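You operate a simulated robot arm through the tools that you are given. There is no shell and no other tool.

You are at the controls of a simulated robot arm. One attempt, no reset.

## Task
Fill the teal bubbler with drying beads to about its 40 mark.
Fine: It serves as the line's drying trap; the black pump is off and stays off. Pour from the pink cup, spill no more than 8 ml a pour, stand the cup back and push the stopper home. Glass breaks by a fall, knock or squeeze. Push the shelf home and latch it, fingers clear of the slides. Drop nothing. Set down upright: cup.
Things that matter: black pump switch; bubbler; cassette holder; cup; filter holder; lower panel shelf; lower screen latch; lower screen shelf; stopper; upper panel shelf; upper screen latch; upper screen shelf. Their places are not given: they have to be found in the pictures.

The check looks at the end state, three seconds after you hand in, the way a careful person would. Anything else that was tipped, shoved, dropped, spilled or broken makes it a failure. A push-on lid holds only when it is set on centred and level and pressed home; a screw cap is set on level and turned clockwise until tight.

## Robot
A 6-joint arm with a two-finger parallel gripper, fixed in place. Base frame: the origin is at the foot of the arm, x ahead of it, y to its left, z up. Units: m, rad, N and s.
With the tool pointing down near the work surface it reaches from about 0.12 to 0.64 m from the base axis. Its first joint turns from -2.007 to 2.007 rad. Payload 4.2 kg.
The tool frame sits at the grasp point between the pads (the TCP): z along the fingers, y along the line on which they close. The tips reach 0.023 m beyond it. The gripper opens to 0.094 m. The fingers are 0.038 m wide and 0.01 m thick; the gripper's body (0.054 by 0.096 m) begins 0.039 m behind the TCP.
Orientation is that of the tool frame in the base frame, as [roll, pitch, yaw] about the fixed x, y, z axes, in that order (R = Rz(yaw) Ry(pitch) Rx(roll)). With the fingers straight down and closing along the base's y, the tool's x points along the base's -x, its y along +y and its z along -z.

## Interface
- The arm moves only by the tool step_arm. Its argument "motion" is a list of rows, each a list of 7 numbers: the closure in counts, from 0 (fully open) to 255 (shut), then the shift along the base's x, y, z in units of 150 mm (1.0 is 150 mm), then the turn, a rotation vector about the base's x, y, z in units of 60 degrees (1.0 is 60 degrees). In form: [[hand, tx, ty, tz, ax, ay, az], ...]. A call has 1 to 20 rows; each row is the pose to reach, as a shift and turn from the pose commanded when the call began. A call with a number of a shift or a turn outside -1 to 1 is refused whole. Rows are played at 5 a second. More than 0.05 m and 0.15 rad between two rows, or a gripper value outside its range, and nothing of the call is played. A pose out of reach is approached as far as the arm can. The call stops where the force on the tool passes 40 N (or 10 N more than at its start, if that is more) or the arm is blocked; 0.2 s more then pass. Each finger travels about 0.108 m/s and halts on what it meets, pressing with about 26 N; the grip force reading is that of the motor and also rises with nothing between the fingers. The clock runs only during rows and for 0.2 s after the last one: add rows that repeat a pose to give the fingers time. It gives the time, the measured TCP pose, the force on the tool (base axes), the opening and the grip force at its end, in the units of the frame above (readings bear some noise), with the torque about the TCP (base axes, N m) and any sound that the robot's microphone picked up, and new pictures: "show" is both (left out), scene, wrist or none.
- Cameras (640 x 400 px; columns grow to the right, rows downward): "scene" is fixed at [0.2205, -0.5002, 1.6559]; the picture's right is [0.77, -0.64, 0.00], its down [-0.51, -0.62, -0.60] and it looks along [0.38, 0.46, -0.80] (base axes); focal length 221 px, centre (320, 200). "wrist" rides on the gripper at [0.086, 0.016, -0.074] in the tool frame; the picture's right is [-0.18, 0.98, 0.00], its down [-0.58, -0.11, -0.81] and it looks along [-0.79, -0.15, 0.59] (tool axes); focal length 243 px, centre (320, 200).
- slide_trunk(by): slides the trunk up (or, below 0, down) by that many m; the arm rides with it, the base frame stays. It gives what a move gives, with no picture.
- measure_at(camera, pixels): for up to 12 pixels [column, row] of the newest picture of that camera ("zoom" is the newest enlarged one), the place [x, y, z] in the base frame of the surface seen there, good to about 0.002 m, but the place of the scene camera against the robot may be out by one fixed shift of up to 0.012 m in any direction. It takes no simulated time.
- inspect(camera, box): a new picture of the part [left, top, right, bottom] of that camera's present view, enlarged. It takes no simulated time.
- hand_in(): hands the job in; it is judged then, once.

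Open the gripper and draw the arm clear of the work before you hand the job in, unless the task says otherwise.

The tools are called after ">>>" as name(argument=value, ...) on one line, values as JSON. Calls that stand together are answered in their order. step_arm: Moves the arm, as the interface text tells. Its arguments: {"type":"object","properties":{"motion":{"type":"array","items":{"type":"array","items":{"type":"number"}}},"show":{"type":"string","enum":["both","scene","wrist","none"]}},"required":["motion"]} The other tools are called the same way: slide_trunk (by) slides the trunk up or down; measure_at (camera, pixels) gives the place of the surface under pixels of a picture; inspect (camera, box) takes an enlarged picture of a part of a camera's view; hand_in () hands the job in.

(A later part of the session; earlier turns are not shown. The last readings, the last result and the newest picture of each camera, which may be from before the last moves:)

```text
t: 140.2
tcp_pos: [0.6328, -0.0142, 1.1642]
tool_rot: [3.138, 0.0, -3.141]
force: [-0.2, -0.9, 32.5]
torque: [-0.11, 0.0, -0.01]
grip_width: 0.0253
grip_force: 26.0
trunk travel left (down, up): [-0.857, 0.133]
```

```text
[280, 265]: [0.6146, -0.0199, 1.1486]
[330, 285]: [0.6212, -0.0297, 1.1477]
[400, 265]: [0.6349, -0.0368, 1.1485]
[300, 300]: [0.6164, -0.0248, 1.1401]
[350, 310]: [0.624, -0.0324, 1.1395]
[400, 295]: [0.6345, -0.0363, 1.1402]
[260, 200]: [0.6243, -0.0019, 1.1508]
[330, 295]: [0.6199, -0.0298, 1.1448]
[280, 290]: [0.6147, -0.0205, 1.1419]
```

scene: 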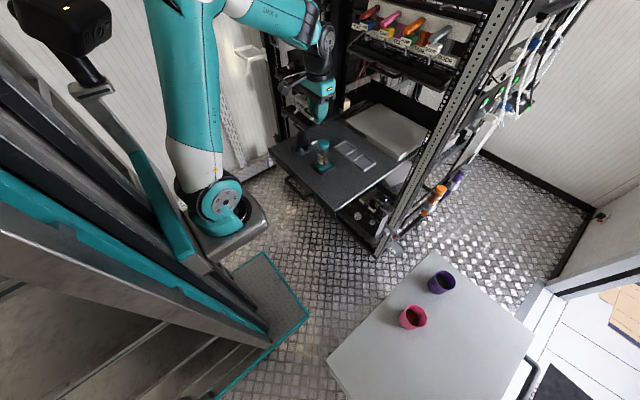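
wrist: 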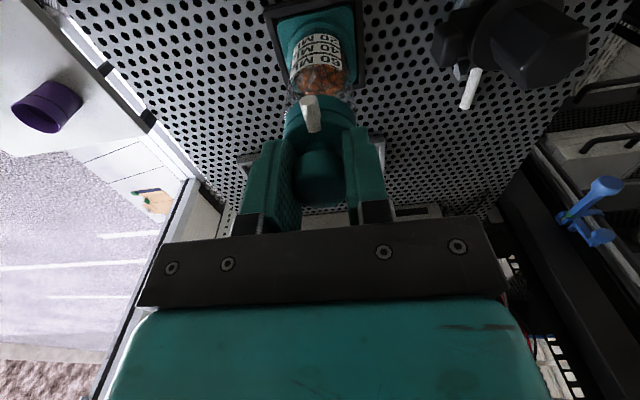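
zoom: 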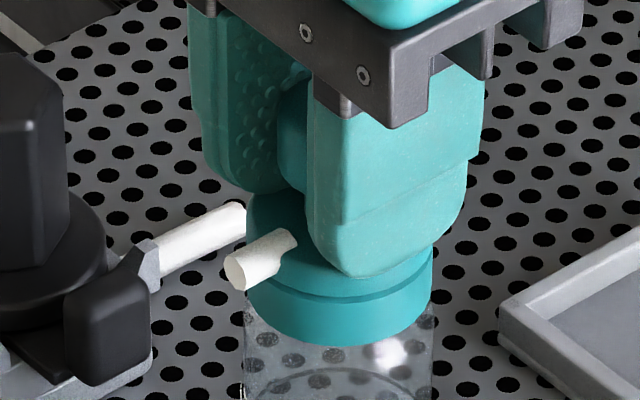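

The flange underside is at the collar top (≈1.143 in the scene frame) with 32 N applied. I'll check from the wrist view that it is level and tight before releasing.

>>> inspect(camera="wrist", box=[275, 60, 365, 210])

>>> inspect(camera="wrist", box=[285, 70, 360, 140])

```text
2.67 times, centred on (320, 135) of wrist
```

zoom: 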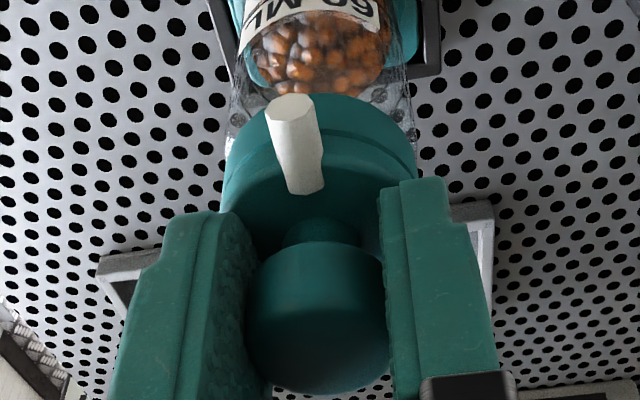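

```text
5.71 times, centred on (322, 105) of wrist
```

zoom: 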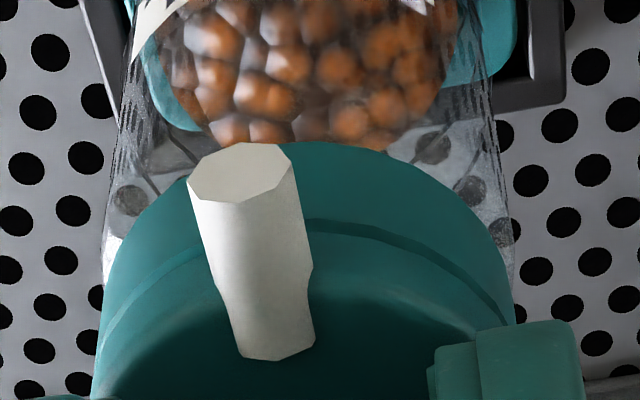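

The flange sits flush and centred on the collar. I'll relieve most of the push, then open the fingers.

>>> step_arm(motion=[[215, 0, 0, 0.006, 0, 0, 0], [215, 0, 0, 0.01, 0, 0, 0], [200, 0, 0, 0.01, 0, 0, 0], [185, 0, 0, 0.01, 0, 0, 0], [170, 0, 0, 0.01, 0, 0, 0], [150, 0, 0, 0.01, 0, 0, 0], [120, 0, 0, 0.01, 0, 0, 0], [90, 0, 0, 0.01, 0, 0, 0]], show="wrist")

>>> inspect(camera="scene", box=[310, 128, 334, 152])

```text
t: 142.0
tcp_pos: [0.634, -0.0156, 1.1628]
tool_rot: [3.139, -0.004, 3.141]
force: [-0.3, 0.3, -0.8]
torque: [-0.01, -0.02, 0.02]
grip_width: 0.0608
grip_force: 0.0
trunk travel left (down, up): [-0.857, 0.133]
```

wrist: 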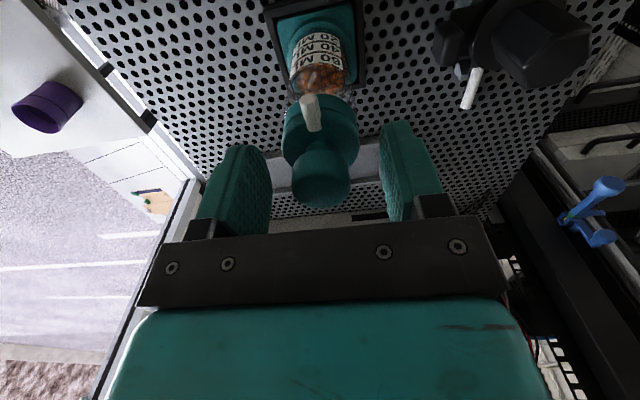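

```text
16.00 times, centred on (322, 140) of scene
```

zoom: 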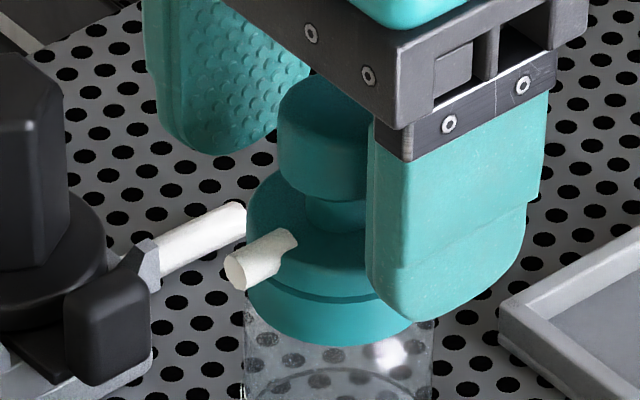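

Released cleanly. I'll rise straight up and inspect the stopper's seating.

>>> step_arm(motion=[[60, 0, 0, 0, 0, 0, 0], [60, 0, 0, 0.1, 0, 0, 0], [60, 0, 0, 0.3, 0, 0, 0], [60, 0, 0, 0.6, 0, 0, 0], [60, -0.1, 0, 0.75, 0, 0, 0]], show="both")

>>> inspect(camera="scene", box=[308, 128, 338, 152])

>>> measure_at(camera="zoom", pixels=[[325, 110], [300, 110], [350, 110], [325, 140], [270, 180], [390, 180], [320, 215], [380, 215], [320, 240], [275, 205], [330, 228], [300, 220]])

```text
t: 143.2
tcp_pos: [0.6201, -0.0139, 1.2772]
tool_rot: [3.137, -0.004, -3.142]
force: [0.5, 0.0, 0.6]
torque: [0.03, 0.01, 0.0]
grip_width: 0.0719
grip_force: 0.0
trunk travel left (down, up): [-0.857, 0.133]
```

scene: 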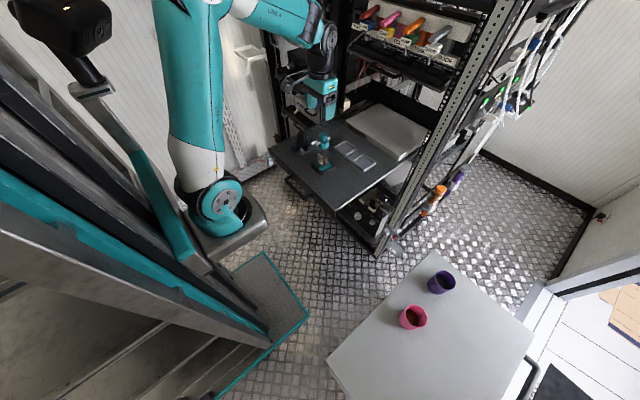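
wrist: 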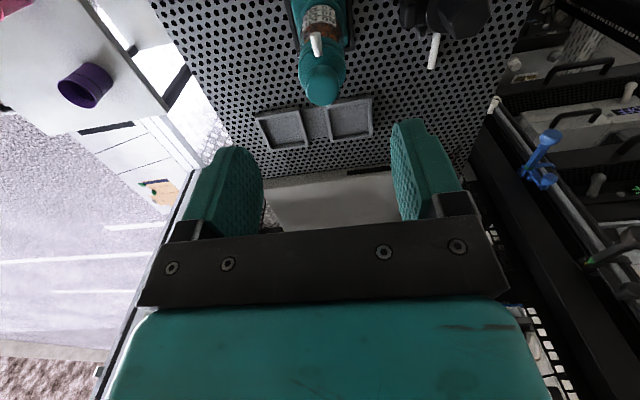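

```text
16.00 times, centred on (323, 140) of scene
```

zoom: 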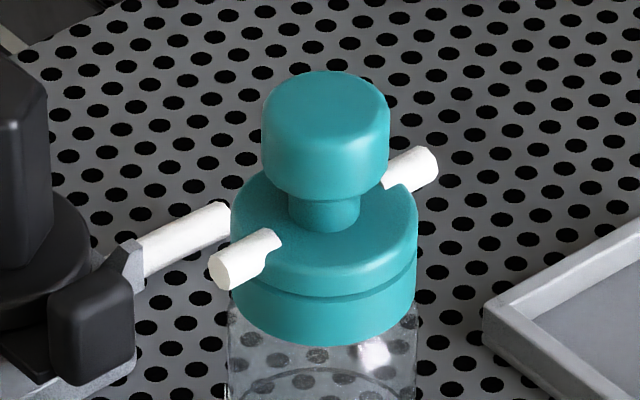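

```text
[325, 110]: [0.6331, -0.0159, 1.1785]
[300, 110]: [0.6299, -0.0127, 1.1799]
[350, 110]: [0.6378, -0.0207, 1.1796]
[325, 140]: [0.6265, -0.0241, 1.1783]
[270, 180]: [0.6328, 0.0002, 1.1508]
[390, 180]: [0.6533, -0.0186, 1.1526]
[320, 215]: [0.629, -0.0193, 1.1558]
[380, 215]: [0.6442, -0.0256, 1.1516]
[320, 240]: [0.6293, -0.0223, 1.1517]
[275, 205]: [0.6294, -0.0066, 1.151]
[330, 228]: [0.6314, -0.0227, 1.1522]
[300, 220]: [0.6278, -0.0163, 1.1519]
```

The stopper is seated level and centred. Next is the shelf: I'll look closely at its latch and at the closed shelves' latches for reference.

>>> inspect(camera="scene", box=[255, 135, 295, 175])

>>> inspect(camera="scene", box=[270, 55, 330, 130])

>>> inspect(camera="scene", box=[260, 20, 320, 80])

>>> inspect(camera="scene", box=[330, 170, 400, 260])

>>> measure_at(camera="scene", pixels=[[267, 152], [268, 158], [273, 156], [290, 78], [296, 112], [283, 170], [300, 190], [307, 197], [288, 177], [283, 30]])

```text
10.00 times, centred on (275, 155) of scene
```

zoom: 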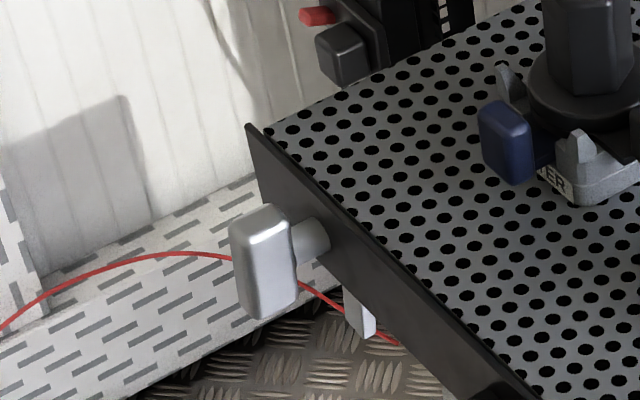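

```text
5.33 times, centred on (300, 92) of scene
```

zoom: 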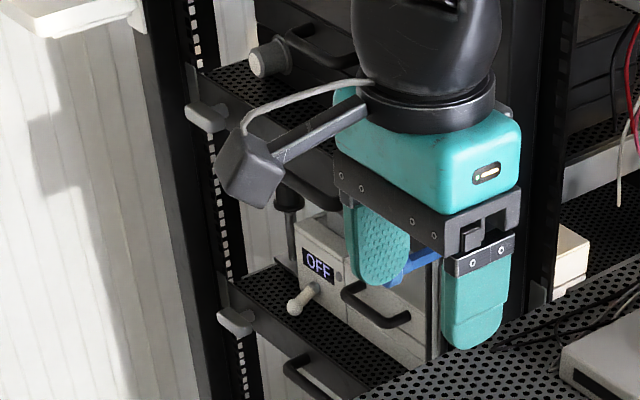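

```text
6.67 times, centred on (290, 50) of scene
```

zoom: 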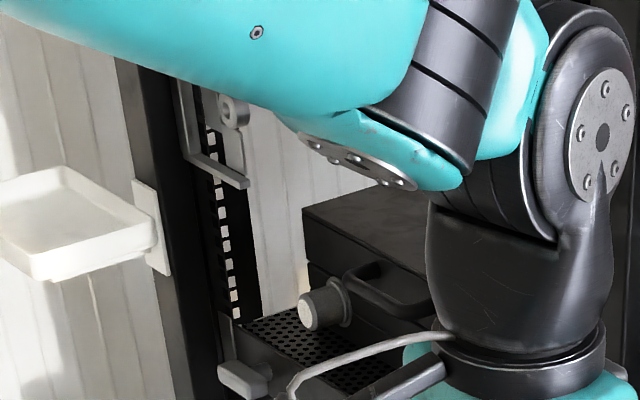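

```text
4.44 times, centred on (365, 215) of scene
```

zoom: 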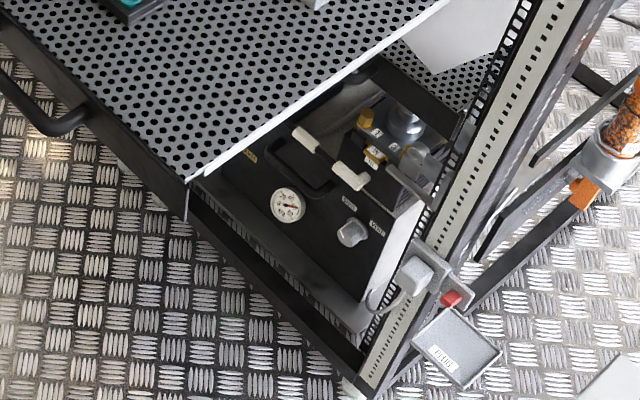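

```text
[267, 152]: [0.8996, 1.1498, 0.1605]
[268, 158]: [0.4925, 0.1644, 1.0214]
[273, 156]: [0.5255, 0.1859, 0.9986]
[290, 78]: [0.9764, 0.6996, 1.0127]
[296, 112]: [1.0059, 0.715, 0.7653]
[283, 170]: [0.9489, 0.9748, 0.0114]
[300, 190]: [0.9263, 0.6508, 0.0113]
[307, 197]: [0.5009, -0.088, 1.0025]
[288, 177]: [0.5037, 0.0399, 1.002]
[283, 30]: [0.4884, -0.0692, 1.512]
```

The open shelf's latch is a silver paddle on a pivot at the front-left, hanging vertical, while the closed shelves' paddles lie horizontal. I'll move the camera in front of it for a close look.

>>> step_arm(motion=[[60, -0.25, 0.15, 0, 0, 0, 0], [60, -0.5, 0.3, 0, 0, 0, 0], [60, -0.75, 0.5, -0.05, 0, 0, 0], [60, -1.0, 0.7, -0.1, 0, 0, 0]], show="both")

>>> inspect(camera="wrist", box=[300, 0, 560, 170])

```text
t: 144.2
tcp_pos: [0.4719, 0.0921, 1.2624]
tool_rot: [3.136, -0.001, -3.141]
force: [0.3, -0.4, -0.3]
torque: [0.03, 0.0, -0.01]
grip_width: 0.0718
grip_force: 0.1
trunk travel left (down, up): [-0.857, 0.133]
```

scene: 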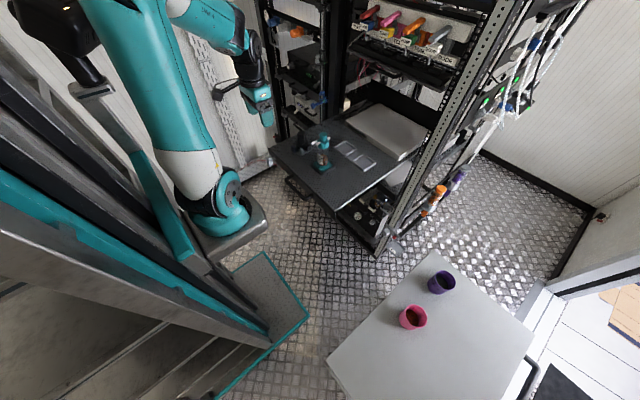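
wrist: 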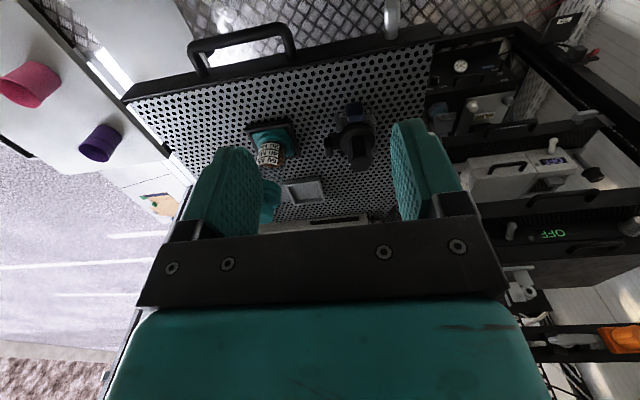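

```text
2.35 times, centred on (430, 85) of wrist
```

zoom: 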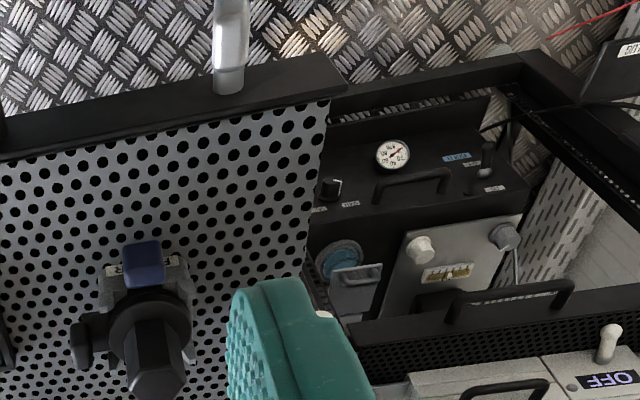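

I'll move to the front-left of the shelf and yaw the camera to look back at the latch and the shelf front.

>>> step_arm(motion=[[60, -0.06, 0.2, -0.1, 0, 0, -0.13], [60, -0.12, 0.4, -0.2, 0, 0, -0.26], [60, -0.18, 0.6, -0.3, 0, 0, -0.39], [60, -0.24, 0.8, -0.4, 0, 0, -0.52], [60, -0.3, 1.0, -0.5, 0, 0, -0.65], [60, -0.34, 1.0, -0.6, 0, 0, -0.76]], show="both")

>>> inspect(camera="wrist", box=[200, 0, 460, 190])

```text
t: 145.6
tcp_pos: [0.4209, 0.2387, 1.1744]
tool_rot: [3.137, -0.001, 2.343]
force: [0.3, -0.6, 0.1]
torque: [0.02, 0.0, -0.01]
grip_width: 0.0718
grip_force: 0.0
trunk travel left (down, up): [-0.857, 0.133]
```

scene: 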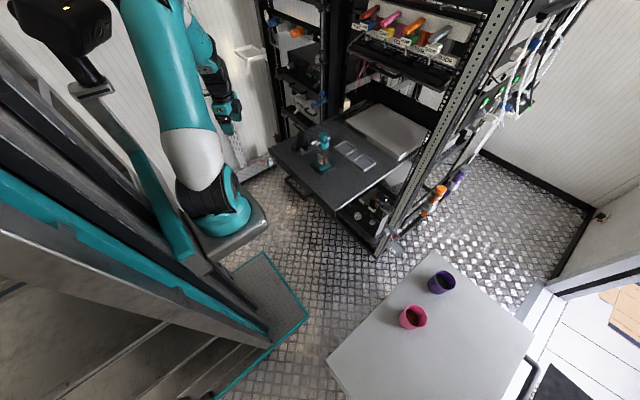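
wrist: 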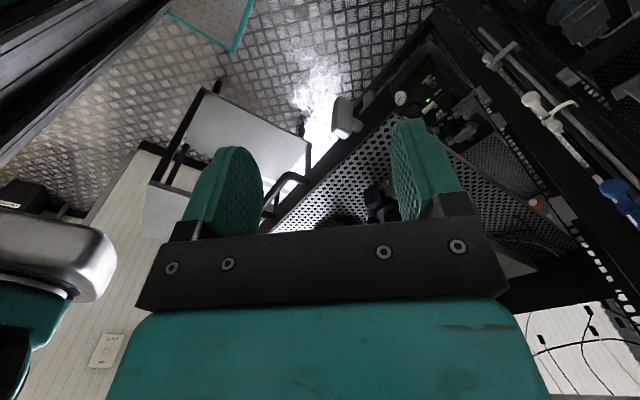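

```text
2.11 times, centred on (330, 95) of wrist
```

zoom: 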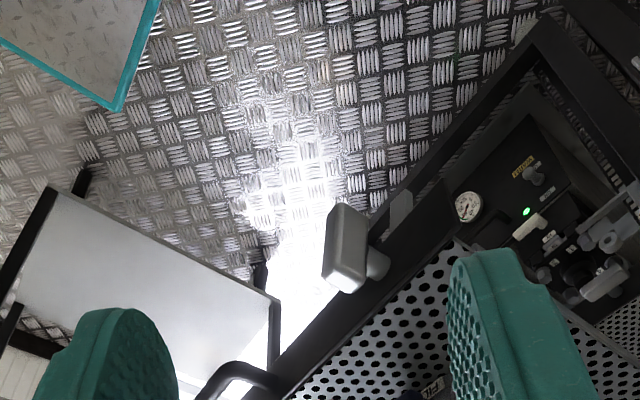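

>>> inspect(camera="wrist", box=[310, 75, 400, 165])

>>> measure_at(camera="zoom", pixels=[[165, 130], [190, 200], [150, 260], [200, 300], [250, 205], [300, 150], [310, 110], [280, 280], [330, 230], [150, 160], [210, 130], [230, 240]])

>>> inspect(camera="scene", box=[258, 140, 284, 172])

```text
4.44 times, centred on (355, 120) of wrist
```

zoom: 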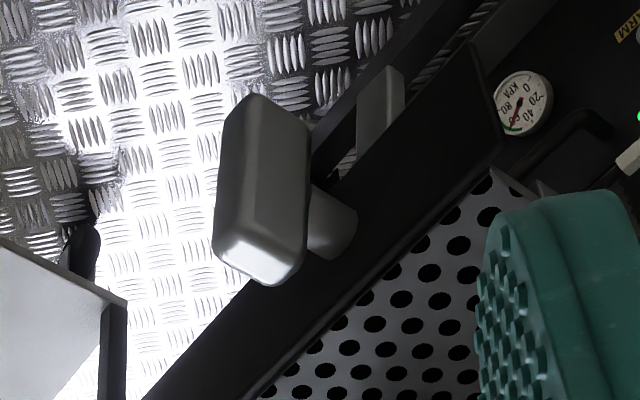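

```text
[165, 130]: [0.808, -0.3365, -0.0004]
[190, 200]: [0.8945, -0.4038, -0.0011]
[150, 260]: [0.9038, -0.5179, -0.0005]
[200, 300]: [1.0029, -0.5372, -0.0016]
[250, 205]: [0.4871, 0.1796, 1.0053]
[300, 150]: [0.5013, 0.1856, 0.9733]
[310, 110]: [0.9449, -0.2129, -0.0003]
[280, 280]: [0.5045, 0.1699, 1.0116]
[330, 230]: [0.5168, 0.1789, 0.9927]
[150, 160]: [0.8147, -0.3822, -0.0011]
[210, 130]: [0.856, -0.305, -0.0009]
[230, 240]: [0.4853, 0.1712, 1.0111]
```

```text
12.50 times, centred on (271, 156) of scene
```

zoom: 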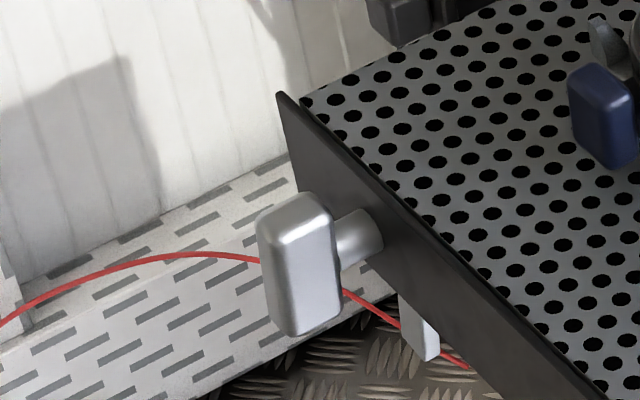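

The latch is a turn-knob: its paddle and the tongue behind the panel hang vertical, centred near (0.49, 0.178, 0.99). Before pushing the shelf I'll check clearance above the stopper inside the rack, and where the handle and posts are.

>>> inspect(camera="scene", box=[330, 0, 470, 180])

>>> measure_at(camera="scene", pixels=[[355, 52], [375, 62], [400, 75], [425, 88], [441, 93], [345, 60], [350, 100], [372, 88], [440, 130], [448, 100], [410, 80], [395, 100]])

>>> measure_at(camera="scene", pixels=[[335, 100], [338, 60], [340, 80], [427, 118], [420, 150], [405, 170], [330, 120], [345, 108], [380, 55], [384, 78], [420, 95], [436, 105]])

```text
2.22 times, centred on (400, 90) of scene
```

zoom: 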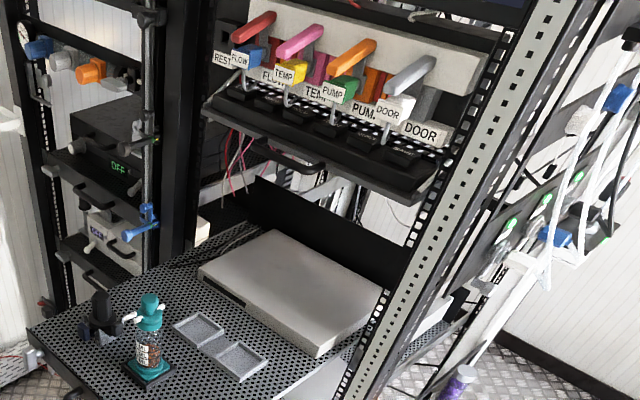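

```text
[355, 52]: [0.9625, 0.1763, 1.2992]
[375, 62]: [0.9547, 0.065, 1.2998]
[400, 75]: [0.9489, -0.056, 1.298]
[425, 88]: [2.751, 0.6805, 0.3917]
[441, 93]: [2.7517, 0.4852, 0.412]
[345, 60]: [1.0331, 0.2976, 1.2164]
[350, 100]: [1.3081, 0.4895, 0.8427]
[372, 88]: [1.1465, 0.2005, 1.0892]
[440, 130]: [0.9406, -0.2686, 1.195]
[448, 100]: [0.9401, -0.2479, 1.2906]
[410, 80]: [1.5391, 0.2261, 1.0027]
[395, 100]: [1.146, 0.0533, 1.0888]
```

```text
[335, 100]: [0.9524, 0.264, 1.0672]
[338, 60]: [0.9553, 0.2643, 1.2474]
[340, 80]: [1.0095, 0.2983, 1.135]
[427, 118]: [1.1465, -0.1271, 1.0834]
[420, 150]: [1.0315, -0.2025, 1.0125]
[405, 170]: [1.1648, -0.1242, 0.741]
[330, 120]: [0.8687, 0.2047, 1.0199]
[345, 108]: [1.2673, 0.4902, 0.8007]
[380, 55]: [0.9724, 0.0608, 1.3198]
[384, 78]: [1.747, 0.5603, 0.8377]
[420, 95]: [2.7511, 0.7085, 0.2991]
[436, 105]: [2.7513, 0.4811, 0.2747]
```

The upper tray's front edge is at z≈1.29, well above the stopper top (≈1.17), so the shelf can go in. Next I'll look at the centre post, near y≈0.26 and x≈0.95, where the latch must engage.

>>> step_arm(motion=[[60, 0.1, 0, 0.1, 0, 0, 0.13], [60, 0.25, 0, 0.2, 0, 0, 0.26], [60, 0.45, 0, 0.2, 0, 0, 0.39], [60, 0.65, 0, 0.2, 0, 0, 0.52], [60, 0.8, 0.05, 0.2, 0, 0, 0.65], [60, 1.0, 0.1, 0.2, 0, 0, 0.76]], show="wrist")

>>> inspect(camera="wrist", box=[230, 0, 470, 190])

```text
t: 147.0
tcp_pos: [0.567, 0.2543, 1.2034]
tool_rot: [3.138, -0.001, -3.14]
force: [0.1, -0.2, -0.4]
torque: [0.01, -0.02, -0.01]
grip_width: 0.072
grip_force: 0.0
trunk travel left (down, up): [-0.857, 0.133]
```

wrist: 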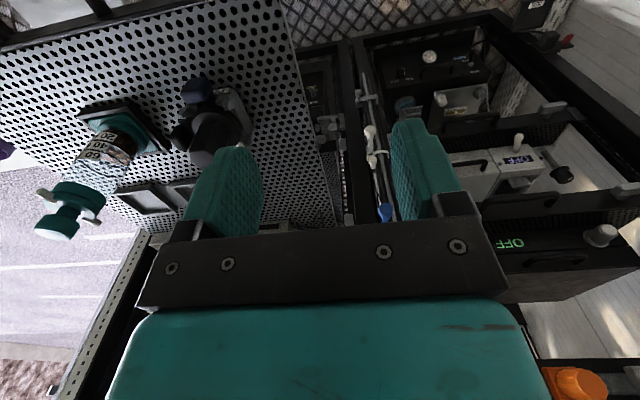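

```text
2.11 times, centred on (350, 95) of wrist
```

zoom: 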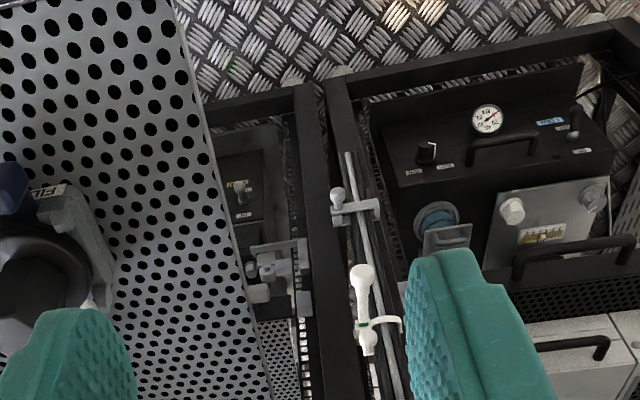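

>>> inspect(camera="wrist", box=[300, 90, 400, 230])

>>> measure_at(camera="zoom", pixels=[[285, 200], [285, 300], [285, 100], [240, 300], [240, 350], [330, 200], [330, 320], [200, 200], [170, 330], [255, 380], [290, 380], [225, 260]])

>>> inspect(camera="wrist", box=[520, 60, 640, 230])

>>> measure_at(camera="zoom", pixels=[[200, 110], [240, 110], [290, 110], [560, 300], [600, 300], [200, 160], [330, 170], [500, 320]])

```text
2.86 times, centred on (350, 160) of wrist
```

zoom: 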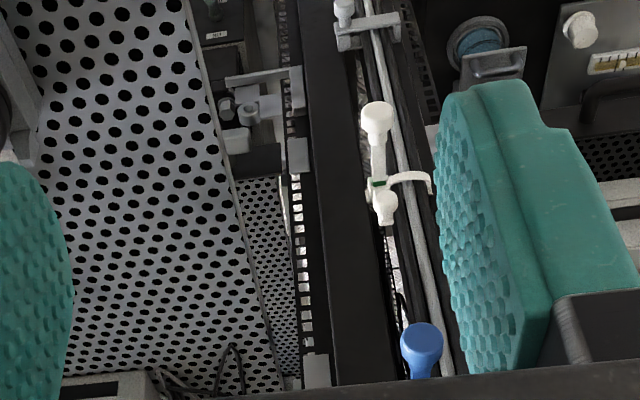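

```text
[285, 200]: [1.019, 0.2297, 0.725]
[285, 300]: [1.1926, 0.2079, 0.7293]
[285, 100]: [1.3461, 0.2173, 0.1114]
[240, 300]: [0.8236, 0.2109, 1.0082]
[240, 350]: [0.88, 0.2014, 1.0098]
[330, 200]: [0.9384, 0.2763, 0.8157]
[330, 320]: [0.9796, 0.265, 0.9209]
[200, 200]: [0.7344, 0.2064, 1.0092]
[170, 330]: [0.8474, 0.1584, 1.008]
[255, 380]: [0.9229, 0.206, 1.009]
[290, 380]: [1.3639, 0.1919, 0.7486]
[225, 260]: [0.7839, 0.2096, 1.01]
```

```text
2.35 times, centred on (580, 145) of wrist
```

zoom: 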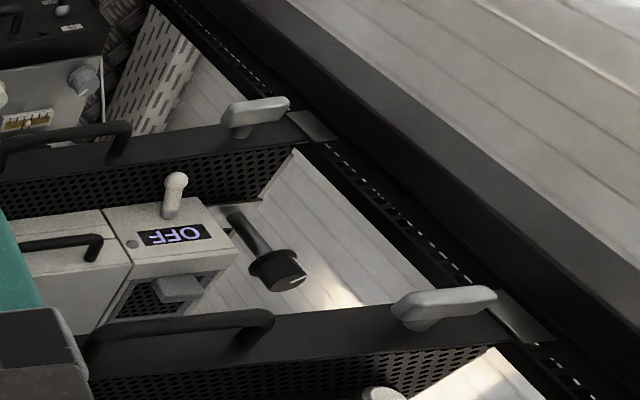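

```text
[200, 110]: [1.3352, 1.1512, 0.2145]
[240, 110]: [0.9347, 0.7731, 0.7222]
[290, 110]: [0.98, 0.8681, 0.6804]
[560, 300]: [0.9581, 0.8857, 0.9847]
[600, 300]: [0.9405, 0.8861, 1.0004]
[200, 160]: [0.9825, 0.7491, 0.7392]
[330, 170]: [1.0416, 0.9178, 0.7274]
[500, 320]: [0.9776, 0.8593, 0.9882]
```

The closed latches' paddles lie horizontal, pointing left toward the post, so mine must turn from hanging down to pointing left, clockwise seen from the front. Next I'll measure the handle for pushing.

>>> inspect(camera="scene", box=[275, 160, 325, 215])

>>> measure_at(camera="zoom", pixels=[[190, 175], [220, 140], [190, 230], [240, 290], [290, 340], [340, 340], [390, 310], [320, 370], [300, 250], [400, 350], [140, 100], [450, 385]])

```text
7.27 times, centred on (300, 188) of scene
```

zoom: 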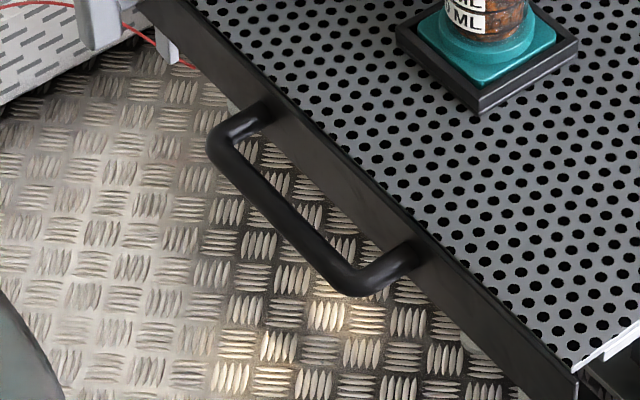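

```text
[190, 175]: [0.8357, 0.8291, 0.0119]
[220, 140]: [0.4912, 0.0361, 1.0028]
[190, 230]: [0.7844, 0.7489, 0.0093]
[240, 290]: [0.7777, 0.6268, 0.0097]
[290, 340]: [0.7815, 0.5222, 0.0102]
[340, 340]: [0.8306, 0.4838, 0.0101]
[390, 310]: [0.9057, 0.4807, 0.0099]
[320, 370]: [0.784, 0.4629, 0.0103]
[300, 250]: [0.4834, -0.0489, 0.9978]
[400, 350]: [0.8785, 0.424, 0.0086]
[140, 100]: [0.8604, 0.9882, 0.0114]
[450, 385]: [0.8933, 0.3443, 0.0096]
```

The handle bar is at x≈0.485, z≈0.985–0.99 and y from +0.04 to −0.09. I'll close the fingers and come down in front of it with the flat finger face toward the bar (yaw π/2), then push slowly in +x. First I'll relocate at height.

>>> step_arm(motion=[[120, -0.15, -0.15, 0.15, 0, 0, -0.13], [200, -0.3, -0.3, 0.3, 0, 0, -0.26], [255, -0.45, -0.5, 0.3, 0, 0, -0.39], [255, -0.6, -0.75, 0.3, 0, 0, -0.52], [255, -0.75, -1.0, 0.3, 0, 0, -0.65]], show="none")

>>> step_arm(motion=[[255, -0.02, -0.25, 0, 0, 0, -0.14], [255, -0.04, -0.5, 0, 0, 0, -0.28], [255, -0.06, -0.75, 0, 0, 0, -0.42], [255, -0.06, -0.85, 0, 0, 0, -0.56], [255, -0.06, -0.85, 0, 0, 0, -0.7], [255, -0.06, -0.85, 0, 0, 0, -0.85]], show="both")

```text
t: 148.2
tcp_pos: [0.4551, 0.107, 1.2467]
tool_rot: [3.137, -0.001, 2.46]
force: [0.7, 1.0, 0.0]
torque: [-0.04, 0.03, 0.01]
grip_width: 0.0
grip_force: 26.2
trunk travel left (down, up): [-0.857, 0.133]
```

```text
refused: row 6 steps farther than a row can; nothing moved
```

>>> step_arm(motion=[[255, -0.01, -0.15, 0, 0, 0, -0.12], [255, -0.02, -0.3, 0, 0, 0, -0.24], [255, -0.04, -0.45, 0, 0, 0, -0.36], [255, -0.06, -0.6, 0, 0, 0, -0.48], [255, -0.06, -0.72, 0, 0, 0, -0.6], [255, -0.06, -0.85, 0, 0, 0, -0.72], [255, -0.06, -0.85, 0, 0, 0, -0.849]], show="both")

```text
t: 149.8
tcp_pos: [0.4452, -0.022, 1.2467]
tool_rot: [3.136, -0.003, 1.571]
force: [-0.3, 0.2, 0.4]
torque: [-0.03, 0.03, -0.01]
grip_width: 0.0002
grip_force: 26.0
trunk travel left (down, up): [-0.857, 0.133]
```

scene: 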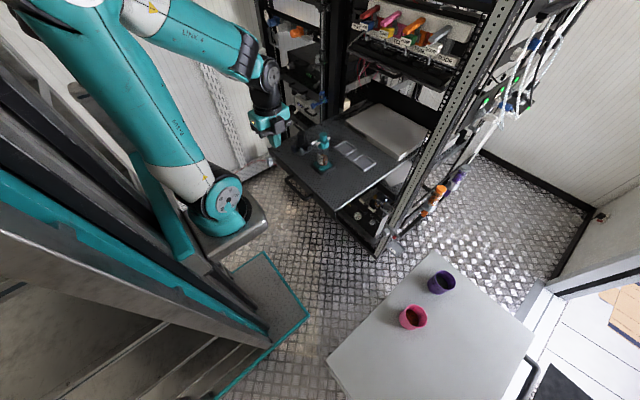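
wrist: 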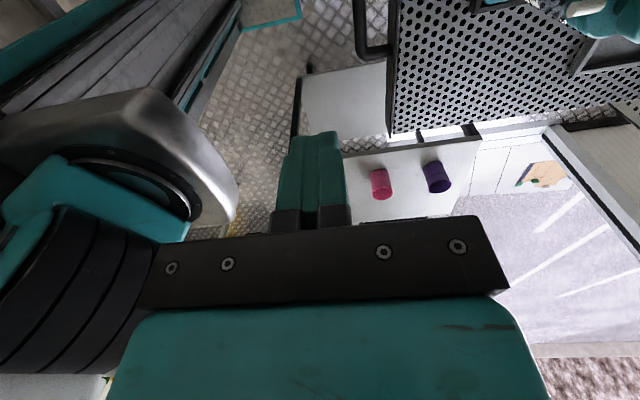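

The fingers are closed, and the handle shows near (372,30) with the shelf to its right. I'll descend in front of the handle.

>>> step_arm(motion=[[255, 0, 0, -0.25, 0, 0, 0], [255, 0, 0, -0.5, 0, 0, 0], [255, 0, 0, -0.75, 0, 0, 0], [255, 0, 0, -1.0, 0, 0, 0]], show="both")

```text
t: 150.8
tcp_pos: [0.4744, -0.0092, 1.1002]
tool_rot: [-3.141, 0.0, 1.572]
force: [0.1, -0.9, 0.8]
torque: [0.02, -0.03, -0.02]
grip_width: 0.0001
grip_force: 26.1
out of reach, approached as far as the arm can: row 2, 3, 4
trunk travel left (down, up): [-0.857, 0.133]
```

scene: 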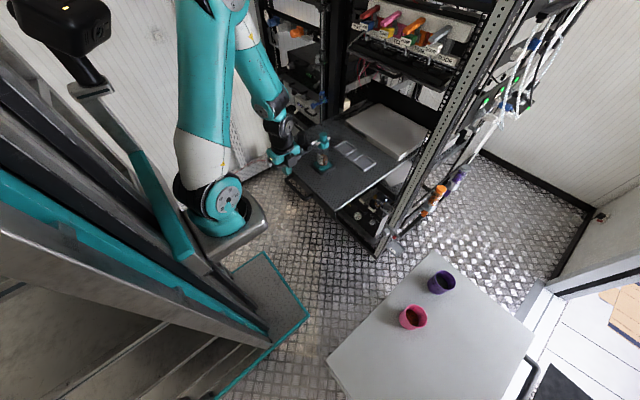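
wrist: 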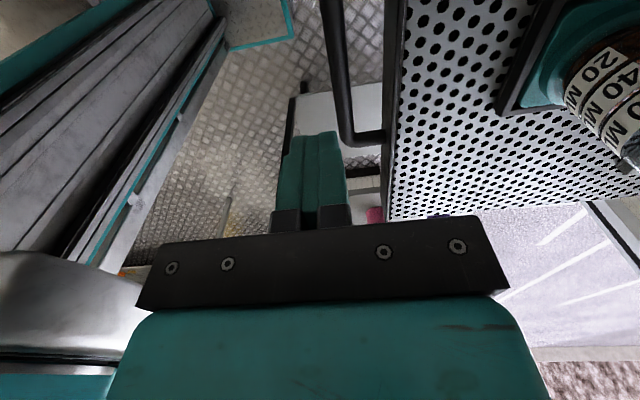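

At this trunk height the arm can't get close enough in at low z. I'll rise back up, then lower the trunk instead so the fingers descend vertically in front of the handle.

>>> step_arm(motion=[[255, -0.05, -0.03, 0.25, 0, 0, 0], [255, -0.1, -0.06, 0.5, 0, 0, 0], [255, -0.2, -0.08, 0.75, 0, 0, 0], [255, -0.25, -0.08, 0.98, 0, 0, 0], [255, -0.25, -0.08, 0.98, 0, 0, 0]], show="none")

```text
t: 152.0
tcp_pos: [0.4366, -0.0231, 1.2476]
tool_rot: [3.139, -0.003, 1.572]
force: [0.5, -0.3, 0.3]
torque: [0.0, -0.02, 0.01]
grip_width: 0.0001
grip_force: 26.4
out of reach, approached as far as the arm can: row 1, 2
trunk travel left (down, up): [-0.857, 0.133]
```

>>> slide_trunk(by=-0.15)

>>> step_arm(motion=[[255, 0, 0, 0, 0, 0, 0]], show="both")

```text
t: 153.8
tcp_pos: [0.4371, -0.0226, 1.0975]
tool_rot: [3.137, -0.001, 1.571]
force: [1.2, 0.5, 1.0]
torque: [0.0, 0.03, 0.01]
grip_width: 0.0
grip_force: 26.0
trunk travel left (down, up): [-0.707, 0.283]
```

```text
t: 154.2
tcp_pos: [0.4372, -0.0221, 1.0965]
tool_rot: [3.14, -0.001, 1.571]
force: [-0.5, -0.6, -0.1]
torque: [0.02, 0.01, 0.0]
grip_width: 0.0
grip_force: 26.3
trunk travel left (down, up): [-0.707, 0.283]
```

scene: 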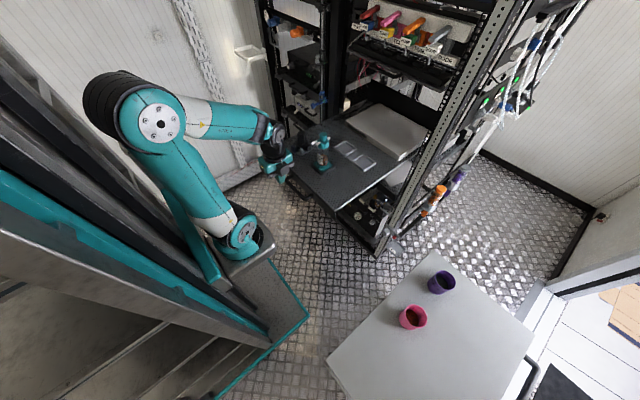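
wrist: 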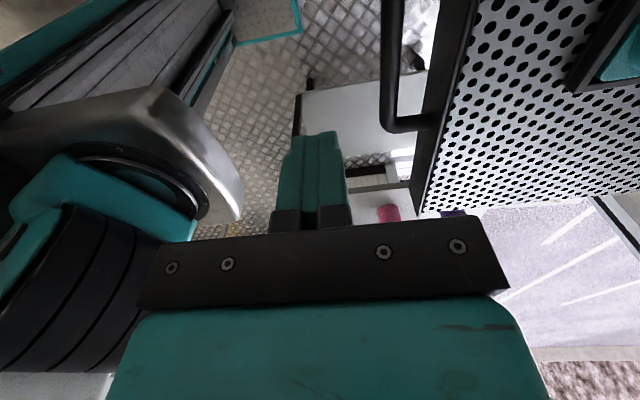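

The handle bar is now visible at about (390,80). I'll measure it from the wrist camera.

>>> measure_at(camera="wrist", pixels=[[385, 60], [392, 60], [385, 100], [390, 115], [405, 125], [425, 125], [440, 60], [430, 150], [315, 140], [345, 150], [388, 20], [455, 30]])

```text
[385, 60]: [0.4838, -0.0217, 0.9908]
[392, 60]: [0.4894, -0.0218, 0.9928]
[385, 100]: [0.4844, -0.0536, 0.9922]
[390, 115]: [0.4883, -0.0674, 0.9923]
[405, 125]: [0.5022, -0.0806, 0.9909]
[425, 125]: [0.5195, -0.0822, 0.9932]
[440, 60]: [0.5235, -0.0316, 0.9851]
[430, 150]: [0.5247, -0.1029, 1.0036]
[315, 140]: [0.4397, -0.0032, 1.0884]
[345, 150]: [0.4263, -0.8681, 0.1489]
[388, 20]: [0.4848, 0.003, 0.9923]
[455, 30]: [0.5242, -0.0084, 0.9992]
```

The bar's centre is at (0.487, z 0.987), spanning y −0.08 to +0.045. I'll lower the trunk 0.098 m so the fingers span the bar height, then begin pushing slowly.

>>> slide_trunk(by=-0.098)

>>> step_arm(motion=[[255, 0.05, 0, 0, 0, 0, 0], [255, 0.1, 0, 0, 0, 0, 0], [255, 0.15, 0, 0, 0, 0, 0], [255, 0.2, 0, 0, 0, 0, 0]], show="both")

```text
t: 155.5
tcp_pos: [0.4376, -0.0214, 0.9982]
tool_rot: [3.139, -0.003, 1.571]
force: [1.2, -0.6, 0.7]
torque: [0.0, 0.04, 0.0]
grip_width: 0.0
grip_force: 26.0
trunk travel left (down, up): [-0.609, 0.381]
```

```text
t: 156.5
tcp_pos: [0.4673, -0.0221, 0.999]
tool_rot: [3.139, -0.001, 1.571]
force: [0.9, 0.2, 0.4]
torque: [0.0, 0.01, -0.02]
grip_width: 0.0
grip_force: 25.7
trunk travel left (down, up): [-0.609, 0.381]
```

scene: 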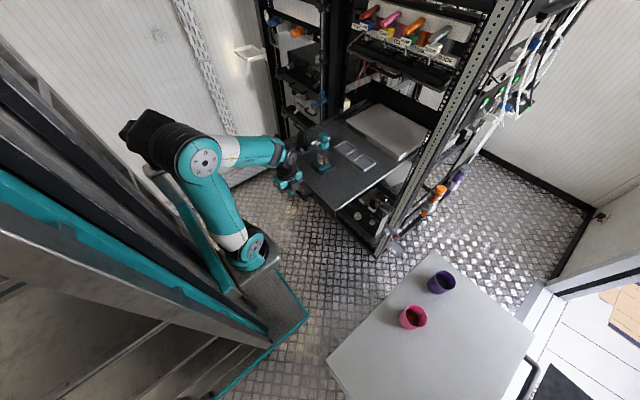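
wrist: 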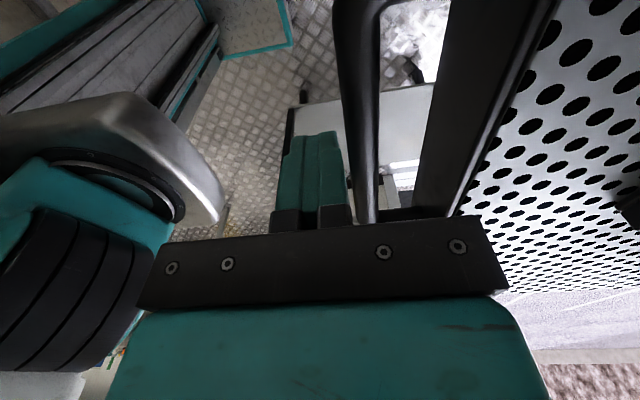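

The finger face is about 4 mm from the bar. I'll start a gentle push: 10 mm per row, watching force.

>>> step_arm(motion=[[255, 0.03, 0, 0, 0, 0, 0], [255, 0.06, 0, 0, 0, 0, 0], [255, 0.1, 0, 0, 0, 0, 0], [255, 0.15, 0, 0, 0, 0, 0], [255, 0.2, 0, 0, 0, 0, 0], [255, 0.26, 0, 0, 0, 0, 0], [255, 0.32, 0, 0, 0, 0, 0]], show="both")

>>> inspect(camera="scene", box=[250, 110, 380, 220])

```text
t: 158.1
tcp_pos: [0.5155, -0.0229, 0.9995]
tool_rot: [3.136, -0.001, 1.571]
force: [-0.8, 0.1, -0.4]
torque: [-0.04, 0.01, 0.0]
grip_width: 0.0
grip_force: 25.8
trunk travel left (down, up): [-0.609, 0.381]
```

scene: 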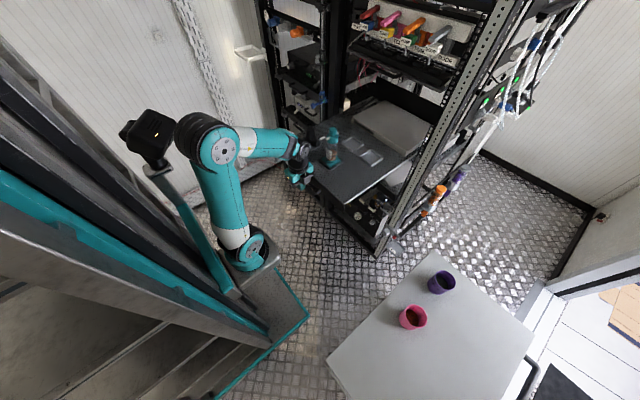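
wrist: 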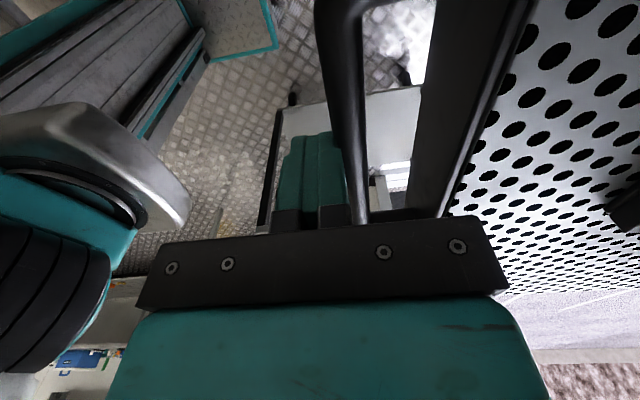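

```text
3.64 times, centred on (315, 165) of scene
```

zoom: 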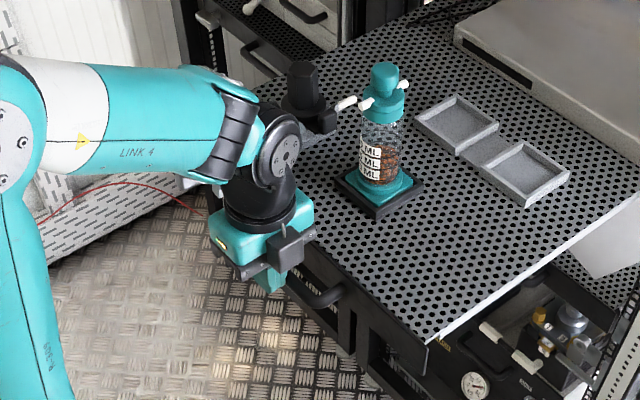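

The shelf slides easily and everything on it stays put. I'll continue pushing slowly, another 0.15 m.

>>> step_arm(motion=[[255, 0.07, 0, 0, 0, 0, 0], [255, 0.15, 0, 0, 0, 0, 0], [255, 0.23, 0, 0, 0, 0, 0], [255, 0.31, 0, 0, 0, 0, 0], [255, 0.39, 0, 0, 0, 0, 0], [255, 0.47, 0, 0, 0, 0, 0], [255, 0.55, 0, 0, 0, 0, 0], [255, 0.63, 0, 0, 0, 0, 0], [255, 0.71, 0, 0, 0, 0, 0], [255, 0.79, 0, 0, 0, 0, 0], [255, 0.86, 0, 0, 0, 0, 0], [255, 0.93, 0, 0, 0, 0, 0]], show="both")

>>> inspect(camera="scene", box=[270, 70, 430, 200])

```text
t: 160.7
tcp_pos: [0.6548, -0.0224, 0.9982]
tool_rot: [3.138, -0.004, 1.573]
force: [-0.4, -0.2, -0.9]
torque: [0.01, 0.01, 0.0]
grip_width: 0.0
grip_force: 25.8
trunk travel left (down, up): [-0.609, 0.381]
```

scene: 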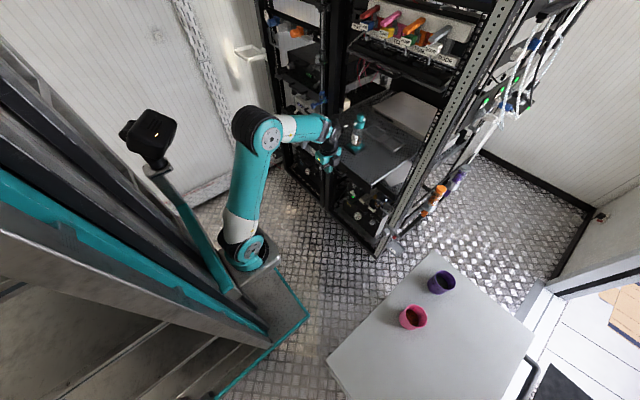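
wrist: 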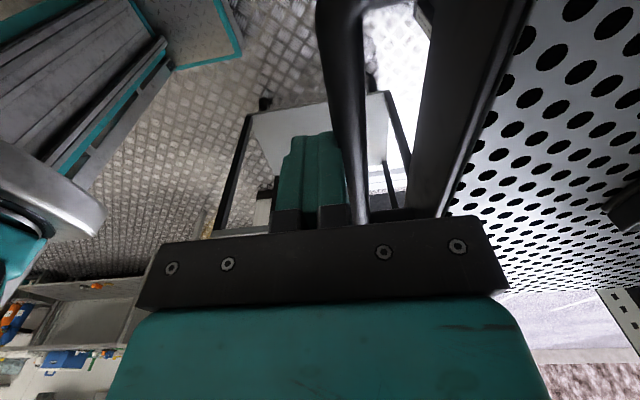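

```text
3.08 times, centred on (350, 135) of scene
```

zoom: 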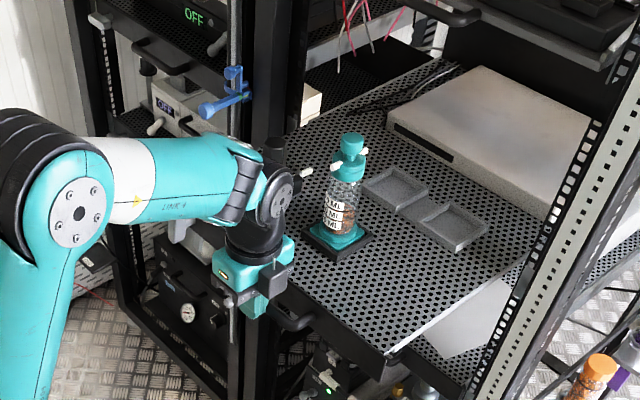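

The shelf has moved about 0.18 m and the load is undisturbed. I'll continue another 0.14 m.

>>> step_arm(motion=[[255, 0.07, 0, 0, 0, 0, 0], [255, 0.15, 0, 0, 0, 0, 0], [255, 0.23, 0, 0, 0, 0, 0], [255, 0.31, 0, 0, 0, 0, 0], [255, 0.39, 0, 0, 0, 0, 0], [255, 0.47, 0, 0, 0, 0, 0], [255, 0.55, 0, 0, 0, 0, 0], [255, 0.63, 0, 0, 0, 0, 0], [255, 0.71, 0, 0, 0, 0, 0], [255, 0.79, 0, 0, 0, 0, 0], [255, 0.86, 0, 0, 0, 0, 0], [255, 0.93, 0, 0, 0, 0, 0]], show="both")

>>> inspect(camera="scene", box=[290, 50, 450, 190])

```text
t: 163.3
tcp_pos: [0.7947, -0.0199, 1.0]
tool_rot: [3.137, -0.002, 1.573]
force: [0.1, -0.7, -0.2]
torque: [-0.03, -0.04, -0.02]
grip_width: 0.0
grip_force: 26.2
trunk travel left (down, up): [-0.609, 0.381]
```

scene: 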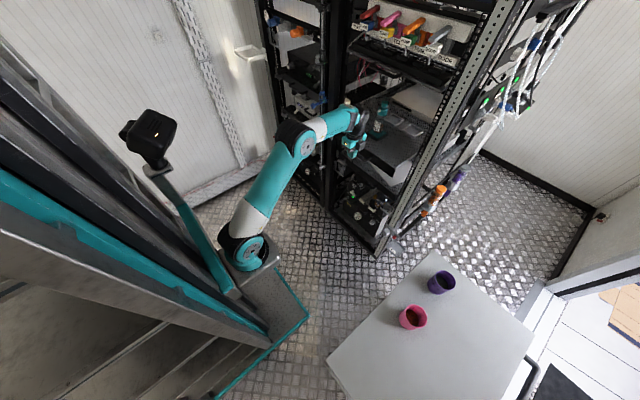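
wrist: 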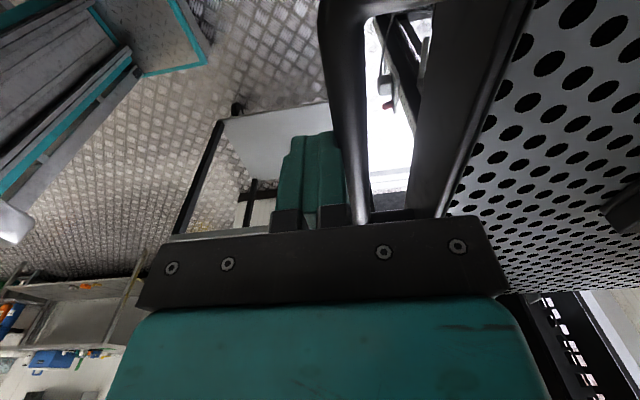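

```text
2.86 times, centred on (370, 120) of scene
```

zoom: 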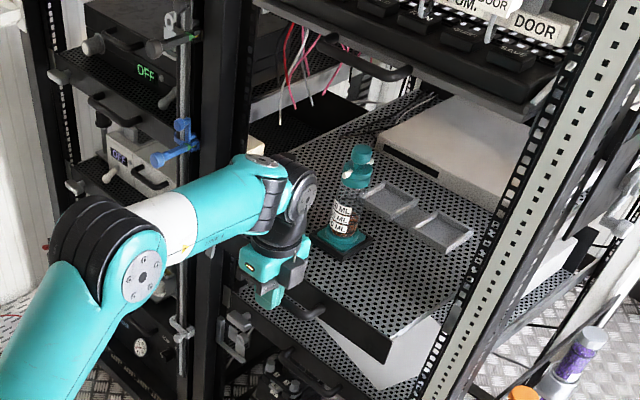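

About 0.32 m in. The wrist is getting near the tray and its handle above, so I'll measure clearances before the last stretch.

>>> measure_at(camera="scene", pixels=[[345, 108], [355, 108], [366, 115], [374, 118], [376, 112], [362, 128], [420, 75], [404, 78], [392, 72], [382, 68], [374, 125], [385, 150]])

>>> inspect(camera="scene", box=[330, 60, 430, 160])

```text
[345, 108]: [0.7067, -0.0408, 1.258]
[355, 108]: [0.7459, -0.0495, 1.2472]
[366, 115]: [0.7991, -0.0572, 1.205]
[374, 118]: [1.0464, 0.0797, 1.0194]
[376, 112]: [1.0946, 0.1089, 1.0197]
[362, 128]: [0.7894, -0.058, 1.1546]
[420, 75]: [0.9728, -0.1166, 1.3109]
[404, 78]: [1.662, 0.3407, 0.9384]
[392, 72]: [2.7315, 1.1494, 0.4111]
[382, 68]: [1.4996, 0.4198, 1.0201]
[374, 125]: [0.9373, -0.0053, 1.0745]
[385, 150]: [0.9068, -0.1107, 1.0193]
```

```text
4.00 times, centred on (380, 110) of scene
```

zoom: 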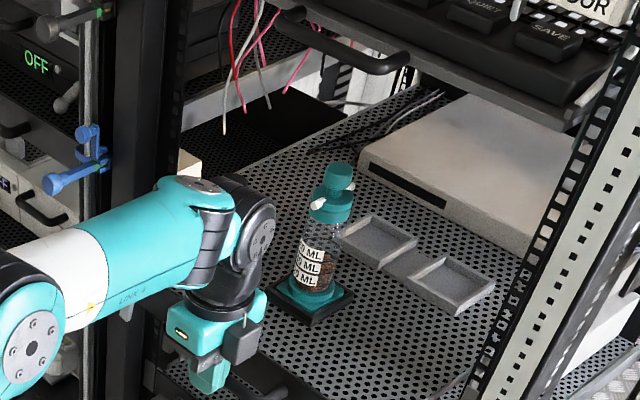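

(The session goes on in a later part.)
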